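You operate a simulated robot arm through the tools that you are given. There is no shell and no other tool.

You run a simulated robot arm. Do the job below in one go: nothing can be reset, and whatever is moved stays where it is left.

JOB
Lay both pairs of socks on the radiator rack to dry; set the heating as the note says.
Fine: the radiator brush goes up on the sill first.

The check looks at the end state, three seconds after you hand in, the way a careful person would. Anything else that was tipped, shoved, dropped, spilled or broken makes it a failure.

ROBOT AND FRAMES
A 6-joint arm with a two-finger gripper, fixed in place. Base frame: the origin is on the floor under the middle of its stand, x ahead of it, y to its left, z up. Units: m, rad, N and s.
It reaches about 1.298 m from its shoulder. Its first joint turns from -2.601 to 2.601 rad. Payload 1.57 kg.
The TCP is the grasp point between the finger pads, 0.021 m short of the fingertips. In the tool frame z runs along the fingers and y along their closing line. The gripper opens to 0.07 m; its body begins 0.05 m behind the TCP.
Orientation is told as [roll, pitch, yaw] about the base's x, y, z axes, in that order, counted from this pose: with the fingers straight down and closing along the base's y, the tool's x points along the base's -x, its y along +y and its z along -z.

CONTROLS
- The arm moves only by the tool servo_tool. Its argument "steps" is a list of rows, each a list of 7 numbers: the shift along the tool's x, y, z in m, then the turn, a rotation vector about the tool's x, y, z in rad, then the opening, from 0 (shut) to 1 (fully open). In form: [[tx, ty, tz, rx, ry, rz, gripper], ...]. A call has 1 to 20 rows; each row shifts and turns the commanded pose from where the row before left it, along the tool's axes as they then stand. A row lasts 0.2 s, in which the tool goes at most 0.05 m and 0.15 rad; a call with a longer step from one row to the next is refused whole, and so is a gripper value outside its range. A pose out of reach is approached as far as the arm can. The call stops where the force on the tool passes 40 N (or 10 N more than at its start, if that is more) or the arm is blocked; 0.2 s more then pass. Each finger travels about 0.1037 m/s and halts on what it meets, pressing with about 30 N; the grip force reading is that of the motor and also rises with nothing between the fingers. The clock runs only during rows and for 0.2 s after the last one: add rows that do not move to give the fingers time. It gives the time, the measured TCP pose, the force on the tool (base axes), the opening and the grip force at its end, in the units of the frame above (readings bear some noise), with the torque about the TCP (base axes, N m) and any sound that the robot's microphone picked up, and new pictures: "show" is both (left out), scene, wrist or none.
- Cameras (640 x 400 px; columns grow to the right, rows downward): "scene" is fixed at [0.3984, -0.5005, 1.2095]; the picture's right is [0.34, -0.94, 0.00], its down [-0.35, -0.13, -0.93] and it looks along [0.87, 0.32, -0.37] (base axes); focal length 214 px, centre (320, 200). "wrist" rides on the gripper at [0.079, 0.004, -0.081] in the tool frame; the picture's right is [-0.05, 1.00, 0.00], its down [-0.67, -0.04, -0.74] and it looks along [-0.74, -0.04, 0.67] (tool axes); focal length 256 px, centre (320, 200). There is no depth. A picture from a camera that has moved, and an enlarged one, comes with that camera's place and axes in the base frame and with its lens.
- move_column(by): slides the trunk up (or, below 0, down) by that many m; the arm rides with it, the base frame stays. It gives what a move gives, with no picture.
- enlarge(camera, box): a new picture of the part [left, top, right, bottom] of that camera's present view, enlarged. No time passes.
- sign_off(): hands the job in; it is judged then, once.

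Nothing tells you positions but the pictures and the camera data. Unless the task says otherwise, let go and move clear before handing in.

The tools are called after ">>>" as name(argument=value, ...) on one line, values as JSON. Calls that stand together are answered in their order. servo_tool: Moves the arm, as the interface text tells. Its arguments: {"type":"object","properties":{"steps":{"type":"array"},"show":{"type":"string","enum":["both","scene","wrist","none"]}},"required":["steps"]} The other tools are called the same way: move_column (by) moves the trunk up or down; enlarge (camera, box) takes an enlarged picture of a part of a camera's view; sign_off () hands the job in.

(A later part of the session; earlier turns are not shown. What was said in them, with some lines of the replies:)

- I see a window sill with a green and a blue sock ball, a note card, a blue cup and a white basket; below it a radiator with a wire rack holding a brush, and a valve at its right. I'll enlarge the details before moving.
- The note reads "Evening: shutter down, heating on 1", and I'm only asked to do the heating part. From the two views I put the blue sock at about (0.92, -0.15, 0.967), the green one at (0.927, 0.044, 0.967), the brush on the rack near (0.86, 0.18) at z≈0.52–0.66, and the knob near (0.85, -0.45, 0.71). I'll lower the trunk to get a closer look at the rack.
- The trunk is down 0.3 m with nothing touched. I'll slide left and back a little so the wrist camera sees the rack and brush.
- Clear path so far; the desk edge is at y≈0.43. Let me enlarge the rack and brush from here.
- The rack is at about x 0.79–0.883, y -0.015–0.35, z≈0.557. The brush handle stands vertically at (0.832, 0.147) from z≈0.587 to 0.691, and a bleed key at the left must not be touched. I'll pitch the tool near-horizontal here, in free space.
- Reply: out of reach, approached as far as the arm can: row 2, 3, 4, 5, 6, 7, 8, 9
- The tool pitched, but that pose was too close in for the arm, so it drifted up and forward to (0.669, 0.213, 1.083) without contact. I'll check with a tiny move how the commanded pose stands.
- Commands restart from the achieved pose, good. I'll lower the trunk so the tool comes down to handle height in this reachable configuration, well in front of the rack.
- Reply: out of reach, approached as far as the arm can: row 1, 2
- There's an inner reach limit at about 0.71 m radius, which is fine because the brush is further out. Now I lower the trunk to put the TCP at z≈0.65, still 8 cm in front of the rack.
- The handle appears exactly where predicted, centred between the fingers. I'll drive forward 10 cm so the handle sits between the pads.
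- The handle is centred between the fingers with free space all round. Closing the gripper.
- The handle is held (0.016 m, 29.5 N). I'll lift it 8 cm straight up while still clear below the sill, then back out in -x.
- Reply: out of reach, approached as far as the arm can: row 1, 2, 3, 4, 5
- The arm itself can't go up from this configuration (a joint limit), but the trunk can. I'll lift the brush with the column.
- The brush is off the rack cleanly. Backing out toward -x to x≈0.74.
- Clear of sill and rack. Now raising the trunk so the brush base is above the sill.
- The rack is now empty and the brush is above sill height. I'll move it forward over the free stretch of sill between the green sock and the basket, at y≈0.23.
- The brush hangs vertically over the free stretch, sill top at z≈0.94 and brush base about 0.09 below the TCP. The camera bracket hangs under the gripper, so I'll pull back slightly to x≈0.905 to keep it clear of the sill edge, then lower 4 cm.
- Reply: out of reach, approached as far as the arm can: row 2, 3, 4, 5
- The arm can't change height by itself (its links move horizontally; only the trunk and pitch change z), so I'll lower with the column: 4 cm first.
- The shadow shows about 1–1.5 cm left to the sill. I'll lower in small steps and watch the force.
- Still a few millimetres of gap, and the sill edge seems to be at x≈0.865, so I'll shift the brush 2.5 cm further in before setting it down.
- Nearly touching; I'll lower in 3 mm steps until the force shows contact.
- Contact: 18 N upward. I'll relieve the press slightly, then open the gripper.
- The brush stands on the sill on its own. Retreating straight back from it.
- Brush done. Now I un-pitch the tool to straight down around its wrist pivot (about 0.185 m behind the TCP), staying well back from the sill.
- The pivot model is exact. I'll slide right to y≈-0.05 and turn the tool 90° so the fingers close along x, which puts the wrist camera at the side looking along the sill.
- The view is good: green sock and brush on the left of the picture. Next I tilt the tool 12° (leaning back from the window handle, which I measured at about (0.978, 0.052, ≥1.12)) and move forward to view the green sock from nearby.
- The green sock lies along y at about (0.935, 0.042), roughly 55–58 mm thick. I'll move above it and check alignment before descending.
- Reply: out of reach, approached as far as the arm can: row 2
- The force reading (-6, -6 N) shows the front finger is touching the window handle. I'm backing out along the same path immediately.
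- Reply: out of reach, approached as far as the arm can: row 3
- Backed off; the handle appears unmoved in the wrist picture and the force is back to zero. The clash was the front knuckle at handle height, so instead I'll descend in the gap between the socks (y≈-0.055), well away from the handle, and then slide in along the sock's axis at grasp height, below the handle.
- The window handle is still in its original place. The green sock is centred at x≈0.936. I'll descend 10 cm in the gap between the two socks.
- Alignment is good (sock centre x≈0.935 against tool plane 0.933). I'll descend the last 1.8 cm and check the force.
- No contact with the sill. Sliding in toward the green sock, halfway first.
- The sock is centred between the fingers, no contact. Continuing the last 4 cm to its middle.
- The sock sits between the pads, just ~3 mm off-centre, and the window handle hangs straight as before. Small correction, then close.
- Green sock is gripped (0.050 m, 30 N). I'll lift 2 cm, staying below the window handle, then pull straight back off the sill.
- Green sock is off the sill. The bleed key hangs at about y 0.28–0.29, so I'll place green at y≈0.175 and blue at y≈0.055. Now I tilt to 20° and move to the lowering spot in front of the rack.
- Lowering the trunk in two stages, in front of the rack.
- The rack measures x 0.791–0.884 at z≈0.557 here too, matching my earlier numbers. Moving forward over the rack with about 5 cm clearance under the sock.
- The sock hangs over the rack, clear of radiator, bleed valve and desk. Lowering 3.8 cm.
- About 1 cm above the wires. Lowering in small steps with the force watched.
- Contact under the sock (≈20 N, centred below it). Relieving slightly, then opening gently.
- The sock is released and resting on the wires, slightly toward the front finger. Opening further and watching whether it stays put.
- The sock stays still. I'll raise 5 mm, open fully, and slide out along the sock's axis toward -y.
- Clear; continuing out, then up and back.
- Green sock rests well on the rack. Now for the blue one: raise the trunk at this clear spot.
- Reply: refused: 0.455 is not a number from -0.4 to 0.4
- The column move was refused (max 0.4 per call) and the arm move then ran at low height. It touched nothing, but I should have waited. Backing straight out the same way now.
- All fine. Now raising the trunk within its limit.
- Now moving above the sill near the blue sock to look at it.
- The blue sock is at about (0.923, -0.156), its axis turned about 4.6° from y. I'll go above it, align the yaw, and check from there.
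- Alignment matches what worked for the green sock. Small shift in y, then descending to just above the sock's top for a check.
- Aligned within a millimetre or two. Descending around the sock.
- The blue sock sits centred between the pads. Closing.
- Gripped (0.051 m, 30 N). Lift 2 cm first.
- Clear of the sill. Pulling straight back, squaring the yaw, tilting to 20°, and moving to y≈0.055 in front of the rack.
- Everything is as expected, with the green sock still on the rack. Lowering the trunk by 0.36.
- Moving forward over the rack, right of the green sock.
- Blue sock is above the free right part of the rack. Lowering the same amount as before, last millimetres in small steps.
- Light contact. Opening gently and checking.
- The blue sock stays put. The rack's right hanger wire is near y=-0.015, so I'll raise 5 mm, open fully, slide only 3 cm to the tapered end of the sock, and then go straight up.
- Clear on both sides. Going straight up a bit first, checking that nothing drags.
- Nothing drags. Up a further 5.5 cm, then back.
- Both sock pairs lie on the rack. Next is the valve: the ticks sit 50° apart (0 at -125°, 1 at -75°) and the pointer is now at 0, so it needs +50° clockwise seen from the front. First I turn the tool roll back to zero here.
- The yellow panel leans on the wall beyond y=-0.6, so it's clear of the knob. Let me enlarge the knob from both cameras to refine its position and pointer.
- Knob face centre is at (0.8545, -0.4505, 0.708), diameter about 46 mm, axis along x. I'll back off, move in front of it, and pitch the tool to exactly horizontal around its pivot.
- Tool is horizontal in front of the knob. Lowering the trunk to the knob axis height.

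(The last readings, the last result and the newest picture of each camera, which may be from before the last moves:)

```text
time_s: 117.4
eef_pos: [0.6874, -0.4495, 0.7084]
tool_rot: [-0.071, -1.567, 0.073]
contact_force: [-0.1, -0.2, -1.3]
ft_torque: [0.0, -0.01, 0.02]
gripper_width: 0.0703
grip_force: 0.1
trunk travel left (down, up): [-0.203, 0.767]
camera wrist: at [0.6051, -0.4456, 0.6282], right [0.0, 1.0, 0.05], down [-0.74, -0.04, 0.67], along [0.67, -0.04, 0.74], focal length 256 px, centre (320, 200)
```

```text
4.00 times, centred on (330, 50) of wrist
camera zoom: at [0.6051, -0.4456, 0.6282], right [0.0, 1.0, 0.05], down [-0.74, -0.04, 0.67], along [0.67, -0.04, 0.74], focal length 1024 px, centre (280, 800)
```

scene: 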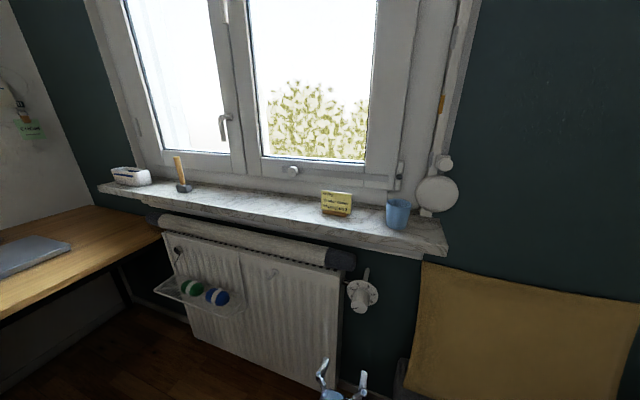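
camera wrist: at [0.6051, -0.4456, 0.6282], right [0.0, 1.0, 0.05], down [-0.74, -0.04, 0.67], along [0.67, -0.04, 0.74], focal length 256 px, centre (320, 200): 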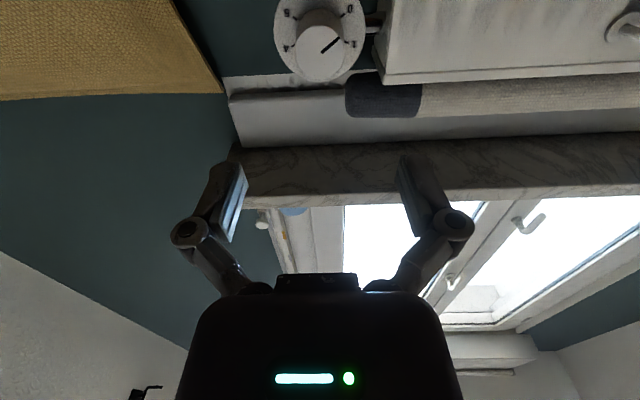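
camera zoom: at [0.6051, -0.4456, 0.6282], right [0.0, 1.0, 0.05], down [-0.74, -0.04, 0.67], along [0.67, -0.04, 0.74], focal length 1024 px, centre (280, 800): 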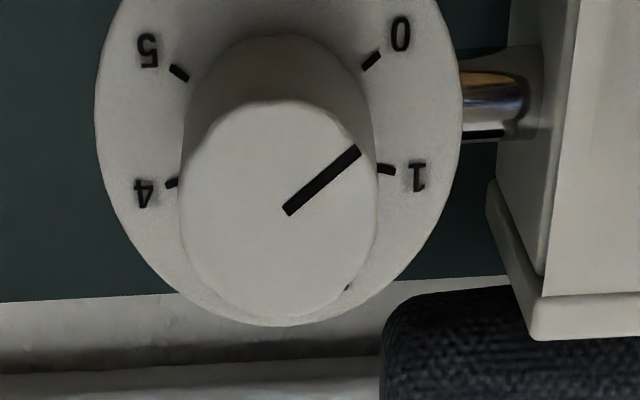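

The knob is dead centre on the tool axis (y≈-0.4496, z≈0.708). Advancing along x until the fingertips are just past the knob face.

>>> servo_tool(steps=[[0, 0, 0.04, 0, 0, 0, 1], [0, 0, 0.04, 0, 0, 0, 1], [0, 0, 0.04, 0, 0, 0, 1], [0, 0, 0.035, 0, 0, 0, 1], [0, 0, 0, 0, 0, 0, 1]])

>>> enlarge(camera="scene", box=[310, 240, 410, 330])

```text
time_s: 118.6
eef_pos: [0.8426, -0.45, 0.7078]
tool_rot: [-0.378, -1.572, 0.378]
contact_force: [-0.2, -0.3, 0.1]
ft_torque: [-0.03, -0.01, -0.02]
gripper_width: 0.07
grip_force: 0.1
trunk travel left (down, up): [-0.203, 0.767]
camera wrist: at [0.7608, -0.4462, 0.6283], right [0.0, 1.0, 0.05], down [-0.74, -0.03, 0.67], along [0.67, -0.04, 0.74], focal length 256 px, centre (320, 200)
```

scene: 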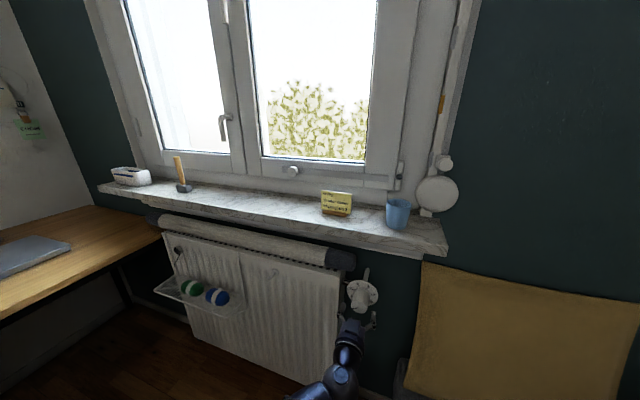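
wrist: 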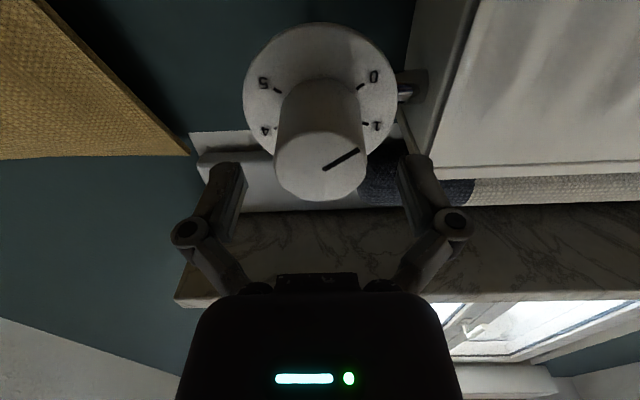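

```text
4.44 times, centred on (360, 285) of scene
camera zoom: at [0.3984, -0.5005, 1.2095], right [0.34, -0.94, 0.0], down [-0.35, -0.13, -0.93], along [0.87, 0.32, -0.37], focal length 953 px, centre (142, -178)
```

zoom: 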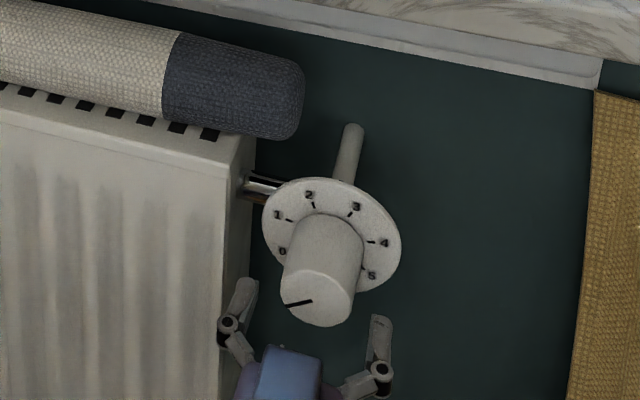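

Well centred, radiator edge about 1.5 cm clear of the left finger. Advancing the last 2.5 cm, then checking.

>>> servo_tool(steps=[[0, 0, 0.0125, 0, 0, 0, 1], [0, 0, 0.0125, 0, 0, 0, 1], [0, 0, 0, 0, 0, 0, 1]])

>>> enlarge(camera="scene", box=[310, 240, 410, 330])

```text
time_s: 119.4
eef_pos: [0.8678, -0.4493, 0.7081]
tool_rot: [-0.122, -1.569, 0.122]
contact_force: [-0.3, -0.7, 0.8]
ft_torque: [-0.01, -0.01, 0.02]
gripper_width: 0.0699
grip_force: 0.0
trunk travel left (down, up): [-0.203, 0.767]
camera wrist: at [0.7863, -0.4454, 0.6283], right [0.0, 1.0, 0.05], down [-0.74, -0.03, 0.67], along [0.67, -0.04, 0.74], focal length 256 px, centre (320, 200)
```

scene: 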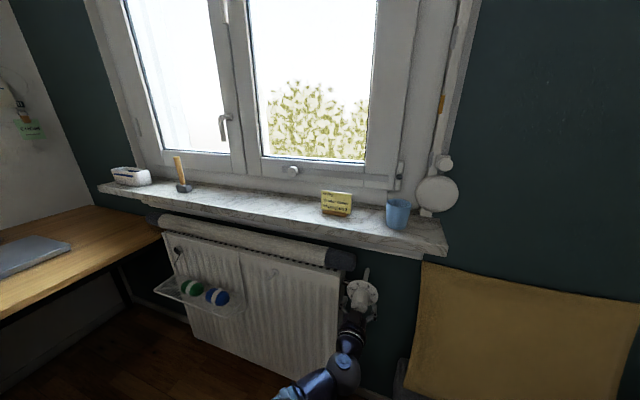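
wrist: 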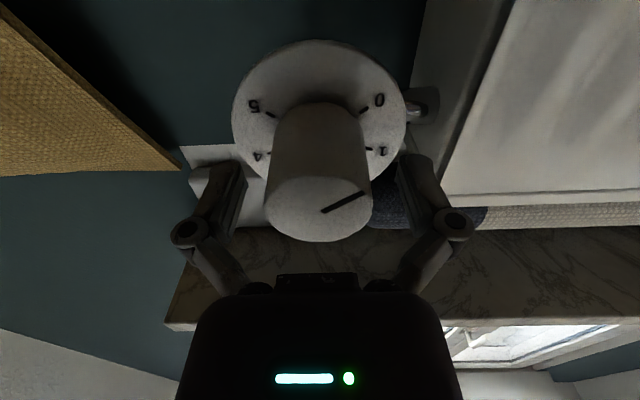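

```text
4.44 times, centred on (360, 285) of scene
camera zoom: at [0.3984, -0.5005, 1.2095], right [0.34, -0.94, 0.0], down [-0.35, -0.13, -0.93], along [0.87, 0.32, -0.37], focal length 953 px, centre (142, -178)
```

zoom: 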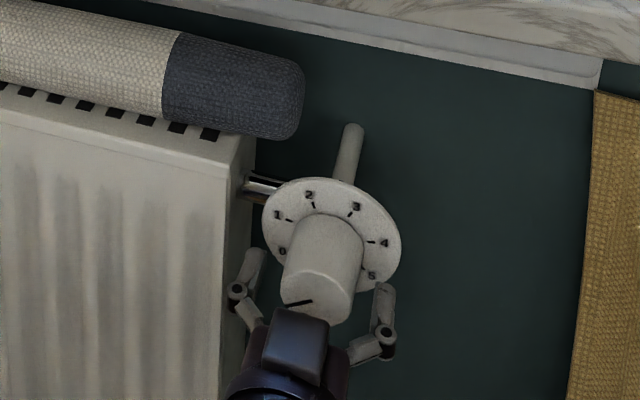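

Both fingers flank the knob without contact. Closing on it.

>>> servo_tool(steps=[[0, 0, 0, 0, 0, 0, 0.8], [0, 0, 0, 0, 0, 0, 0.5], [0, 0, 0, 0, 0, 0, 0.2], [0, 0, 0, 0, 0, 0, 0], [0, 0, 0, 0, 0, 0, 0]])

```text
time_s: 120.6
eef_pos: [0.8688, -0.4498, 0.708]
tool_rot: [0.01, -1.57, -0.011]
contact_force: [-6.0, -6.4, -1.5]
ft_torque: [0.02, 0.13, -0.26]
gripper_width: 0.0466
grip_force: 32.0
trunk travel left (down, up): [-0.203, 0.767]
camera wrist: at [0.7857, -0.4461, 0.6283], right [0.0, 1.0, 0.05], down [-0.74, -0.03, 0.67], along [0.67, -0.04, 0.74], focal length 256 px, centre (320, 200)
```

scene: 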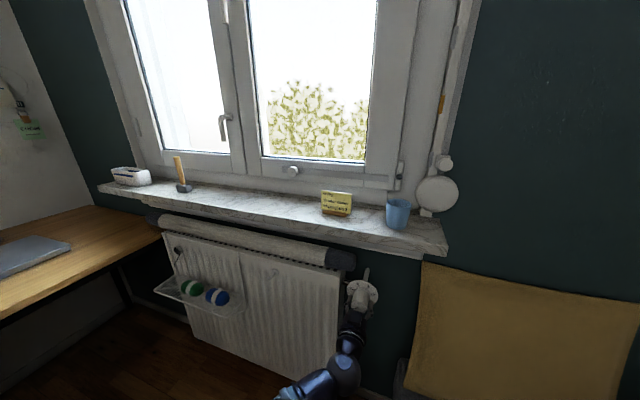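
wrist: 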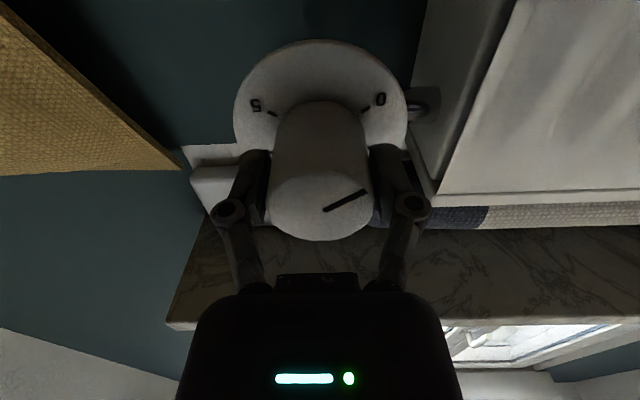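

Gripped on the knob with a slight sideways load, which I'll relieve by 1 mm. Turning clockwise half of the 50° first and checking the direction.

>>> servo_tool(steps=[[0, -0.001, 0, 0, 0, 0, 0], [0, 0, 0, 0, 0, 0.109, 0], [0, 0, 0, 0, 0, 0.109, 0], [0, 0, 0, 0, 0, 0.109, 0], [0, 0, 0, 0, 0, 0.109, 0], [0, 0, 0, 0, 0, 0, 0]])

>>> enlarge(camera="wrist", box=[220, 20, 440, 260])

```text
time_s: 122.0
eef_pos: [0.868, -0.4489, 0.7097]
tool_rot: [1.565, -1.134, -1.562]
contact_force: [19.4, 5.9, 13.4]
ft_torque: [-0.02, -0.05, 0.32]
gripper_width: 0.0464
grip_force: 31.5
trunk travel left (down, up): [-0.203, 0.767]
camera wrist: at [0.7855, -0.4121, 0.6379], right [0.0, 0.88, 0.47], down [-0.74, -0.32, 0.59], along [0.67, -0.35, 0.66], focal length 256 px, centre (320, 200)
```

scene: 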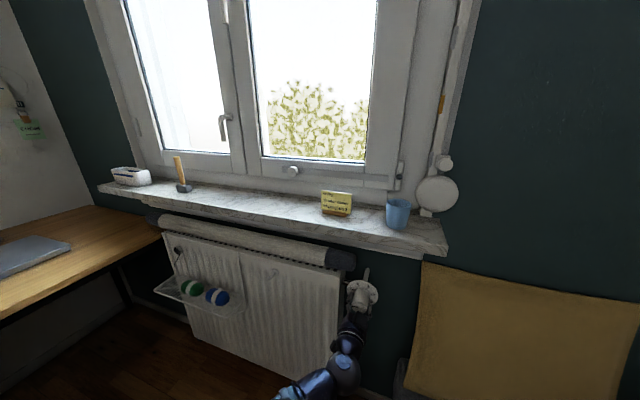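
wrist: 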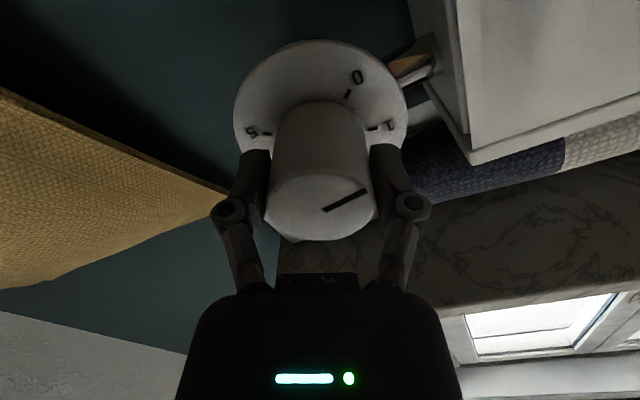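

```text
1.67 times, centred on (330, 140) of wrist
camera zoom: at [0.7855, -0.4121, 0.6379], right [0.0, 0.88, 0.47], down [-0.74, -0.32, 0.59], along [0.67, -0.35, 0.66], focal length 427 px, centre (303, 300)
```

zoom: 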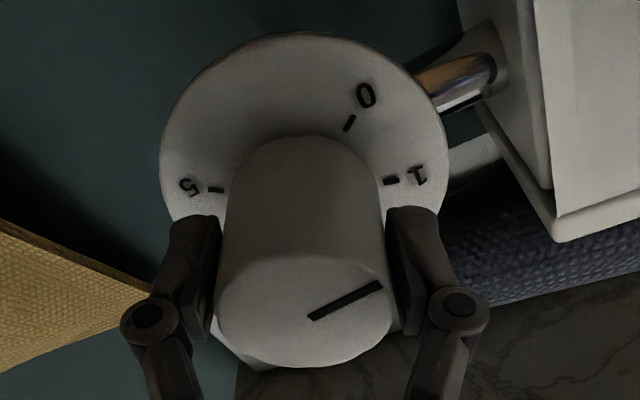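

The direction is right: the knob turns with the gripper and the pointer is halfway from 0 to 1. Turning the remaining 25°.

>>> servo_tool(steps=[[0, 0, 0.0005, 0, 0, 0.109, 0], [0, 0, 0.0005, 0, 0, 0.109, 0], [0, 0, 0, 0, 0, 0.109, 0], [0, 0, 0, 0, 0, 0.109, 0], [0, 0, 0, 0, 0, 0, 0]])

>>> enlarge(camera="wrist", box=[220, 20, 440, 260])

```text
time_s: 123.2
eef_pos: [0.8663, -0.4481, 0.7089]
tool_rot: [1.566, -0.699, -1.566]
contact_force: [3.6, 17.3, 12.0]
ft_torque: [-0.03, 0.03, 0.65]
gripper_width: 0.0469
grip_force: 31.7
trunk travel left (down, up): [-0.203, 0.767]
camera wrist: at [0.7855, -0.3853, 0.6609], right [0.0, 0.6, 0.8], down [-0.74, -0.53, 0.4], along [0.67, -0.59, 0.45], focal length 256 px, centre (320, 200)
```

scene: 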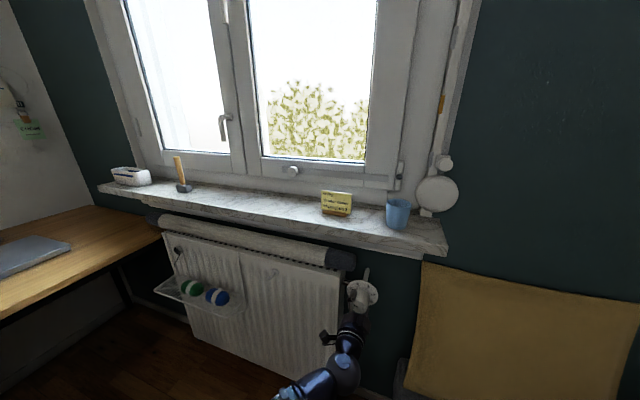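
wrist: 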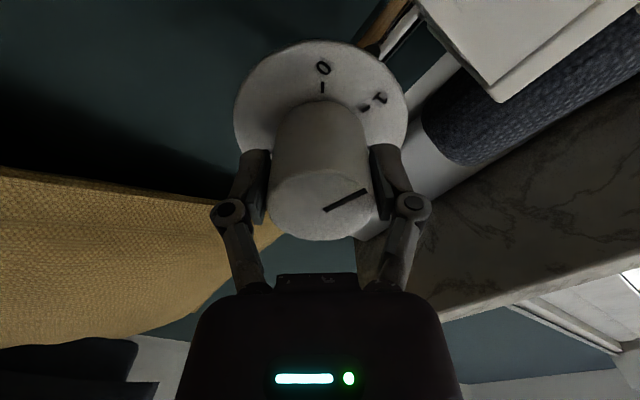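

```text
1.67 times, centred on (330, 140) of wrist
camera zoom: at [0.7855, -0.3853, 0.6609], right [0.0, 0.6, 0.8], down [-0.74, -0.53, 0.4], along [0.67, -0.59, 0.45], focal length 427 px, centre (303, 300)
```

zoom: 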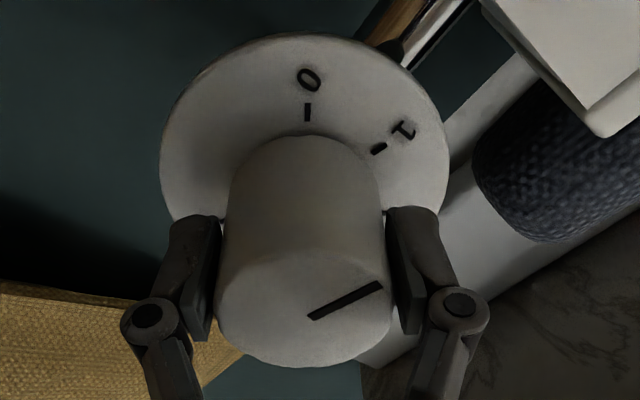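

Tick 1 now sits exactly where tick 0 was relative to the pointer, with no slip. Releasing the knob and backing away along its axis.

>>> servo_tool(steps=[[0, 0, 0, 0, 0, 0, 0.75], [0, 0, 0, 0, 0, 0, 0.85], [0, 0, 0, 0, 0, 0, 1], [0, 0, 0, 0, 0, 0, 1], [0, 0, 0, 0, 0, 0, 1]])

>>> enlarge(camera="wrist", box=[220, 20, 440, 260])

```text
time_s: 124.4
eef_pos: [0.8679, -0.451, 0.7076]
tool_rot: [1.566, -0.697, -1.569]
contact_force: [-0.1, -0.3, -0.4]
ft_torque: [-0.02, 0.02, 0.02]
gripper_width: 0.0701
grip_force: 0.0
trunk travel left (down, up): [-0.203, 0.767]
camera wrist: at [0.7862, -0.3872, 0.6597], right [0.0, 0.6, 0.8], down [-0.74, -0.53, 0.4], along [0.67, -0.6, 0.45], focal length 256 px, centre (320, 200)
```

scene: 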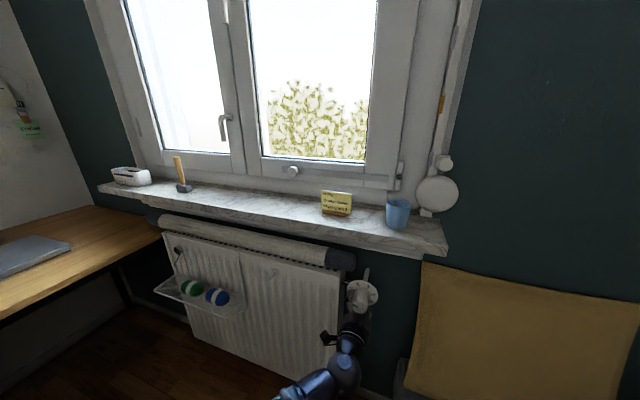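
wrist: 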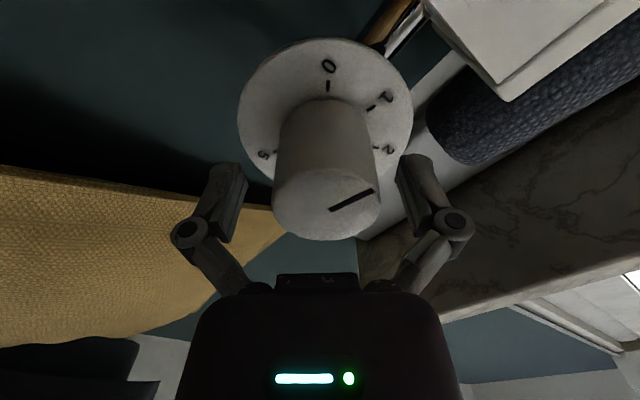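

```text
1.67 times, centred on (330, 140) of wrist
camera zoom: at [0.7862, -0.3872, 0.6597], right [0.0, 0.6, 0.8], down [-0.74, -0.53, 0.4], along [0.67, -0.6, 0.45], focal length 427 px, centre (303, 300)
```

zoom: 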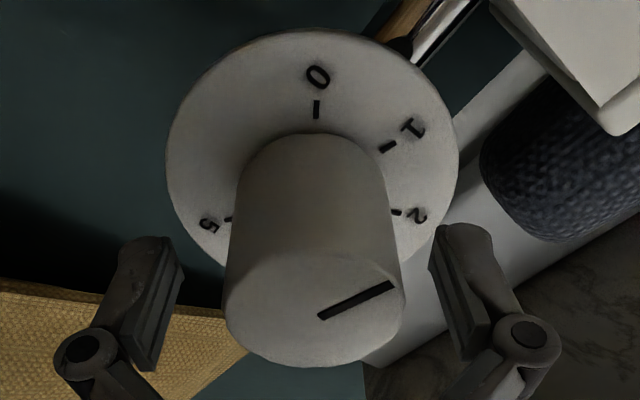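

Released cleanly. Retreating straight back.

>>> servo_tool(steps=[[0, 0, -0.02, 0, 0, 0, 1], [0, 0, -0.03, 0, 0, 0, 1], [0, 0, -0.04, 0, 0, 0, 1], [0, 0, -0.04, 0, 0, 0, 1], [0, 0, -0.04, 0, 0, 0, 1], [0, 0, 0, 0, 0, 0, 1]])

>>> enlarge(camera="scene", box=[335, 260, 391, 320])

>>> enlarge(camera="wrist", box=[250, 0, 410, 100])

```text
time_s: 125.8
eef_pos: [0.6983, -0.4527, 0.7073]
tool_rot: [1.569, -0.697, -1.57]
contact_force: [0.9, 0.2, 0.6]
ft_torque: [0.01, -0.03, -0.01]
gripper_width: 0.07
grip_force: 0.1
trunk travel left (down, up): [-0.203, 0.767]
camera wrist: at [0.6169, -0.389, 0.6599], right [0.0, 0.6, 0.8], down [-0.74, -0.53, 0.4], along [0.67, -0.6, 0.45], focal length 256 px, centre (320, 200)
```

scene: 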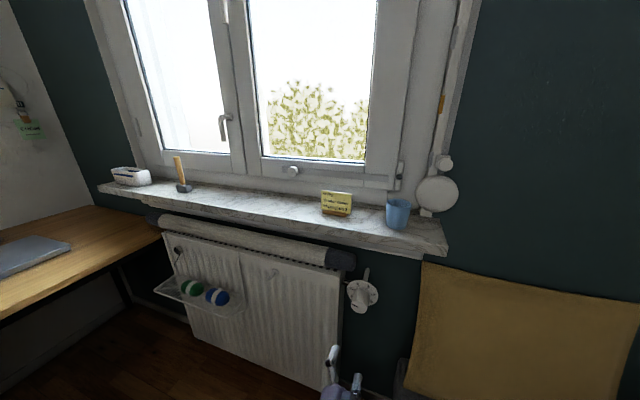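
wrist: 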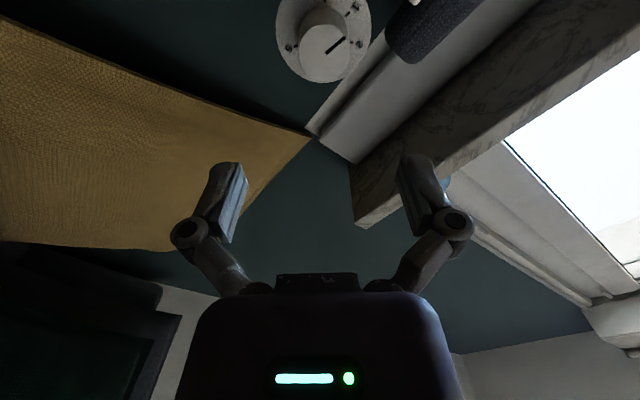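

```text
6.67 times, centred on (363, 290) of scene
camera zoom: at [0.3984, -0.5005, 1.2095], right [0.34, -0.94, 0.0], down [-0.35, -0.13, -0.93], along [0.87, 0.32, -0.37], focal length 1430 px, centre (33, -400)
```

zoom: 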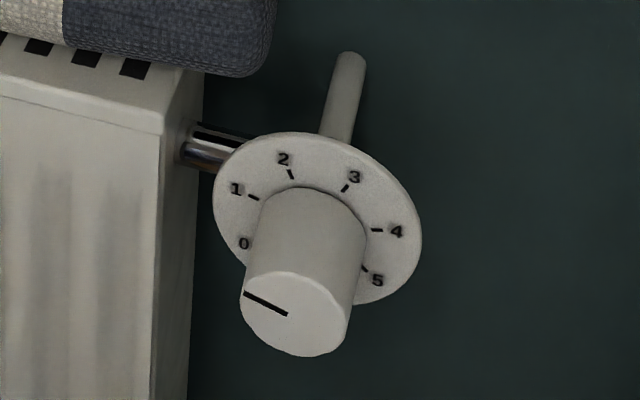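

```text
4.00 times, centred on (330, 50) of wrist
camera zoom: at [0.6169, -0.389, 0.6599], right [0.0, 0.6, 0.8], down [-0.74, -0.53, 0.4], along [0.67, -0.6, 0.45], focal length 1024 px, centre (280, 800)
```

zoom: 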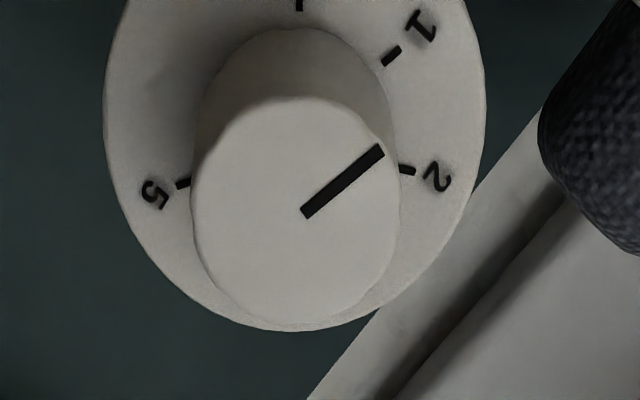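

The pointer is at about -76°, i.e. on 1. I'll back the arm further away and check the whole scene.

>>> servo_tool(steps=[[0, 0, -0.04, 0, 0, 0, 1], [0, 0, -0.04, 0, 0, 0, 1], [0, 0, 0, 0, 0, 0, 1], [0, 0, 0, 0, 0, 0, 1]], show="scene")

>>> enlarge(camera="scene", box=[140, 220, 280, 320])

>>> enlarge(camera="scene", box=[90, 100, 310, 230])

>>> enlarge(camera="scene", box=[270, 130, 470, 260])

```text
time_s: 126.8
eef_pos: [0.6182, -0.4503, 0.7083]
tool_rot: [1.569, -0.698, -1.569]
contact_force: [-0.1, 0.0, -0.4]
ft_torque: [0.01, -0.01, -0.02]
gripper_width: 0.0704
grip_force: 0.0
trunk travel left (down, up): [-0.203, 0.767]
```

scene: 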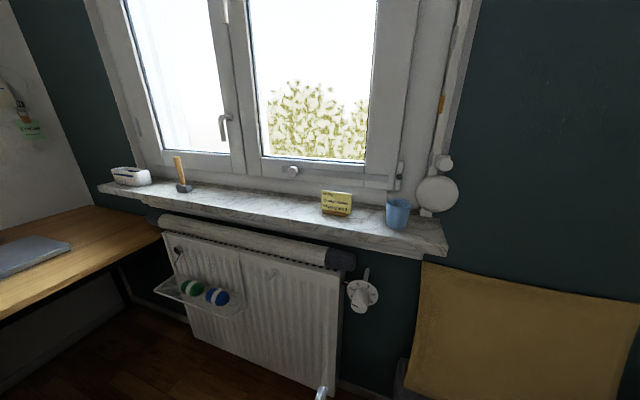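

```text
4.00 times, centred on (210, 270) of scene
camera zoom: at [0.3984, -0.5005, 1.2095], right [0.34, -0.94, 0.0], down [-0.35, -0.13, -0.93], along [0.87, 0.32, -0.37], focal length 858 px, centre (760, -80)
```

zoom: 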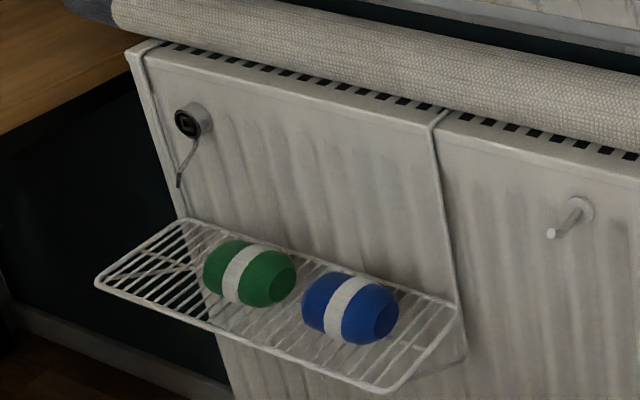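

```text
2.91 times, centred on (200, 165) of scene
camera zoom: at [0.3984, -0.5005, 1.2095], right [0.34, -0.94, 0.0], down [-0.35, -0.13, -0.93], along [0.87, 0.32, -0.37], focal length 624 px, centre (669, 302)
```

zoom: 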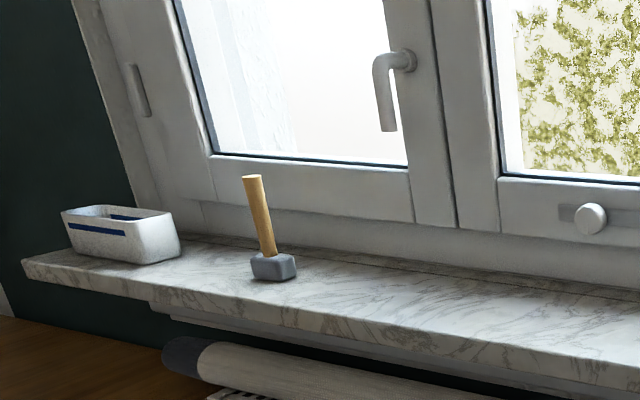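

```text
3.08 times, centred on (370, 195) of scene
camera zoom: at [0.3984, -0.5005, 1.2095], right [0.34, -0.94, 0.0], down [-0.35, -0.13, -0.93], along [0.87, 0.32, -0.37], focal length 660 px, centre (166, 215)
```

zoom: 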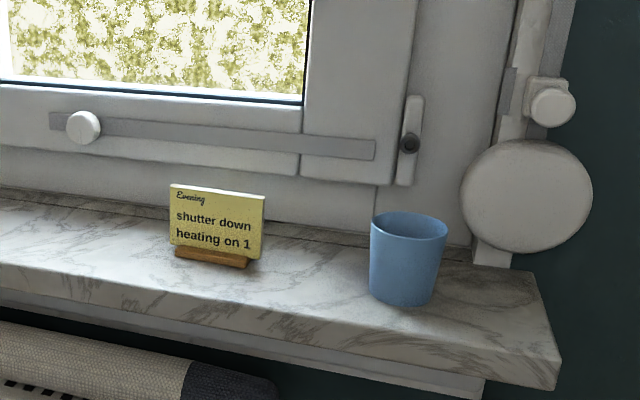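

Brush stands on the sill, both sock pairs rest on the rack, the knob points to 1, and the window handle, note, cup, basket and bleed key are where they started. The gripper is open and about 0.24 m from the knob, so I'm handing in. I left the shutter alone since only the heating was asked for.

>>> sign_off()

```text
The job is handed in.
```

The job is done and handed in. When I signed off, the camera views showed:

- **Brush:** I moved it first. It stands upright on the sill, between the basket and where the socks had been.
- **Socks:** the green and blue pairs lie side by side on the radiator rack.
- **Heating:** the note says "heating on 1". I turned the knob from 0 to 1, and the pointer is within about 2° of the mark. The note also says "shutter down", but you only asked for the heating, so I left the shutter alone.

**One contact:** the gripper brushed the window handle (about 8 N) while I was lining up for the green socks. I backed off at once, and the handle looks to be exactly where it was at the start.

Nothing else appears to have moved, and the arm was open and clear of everything when I handed in.
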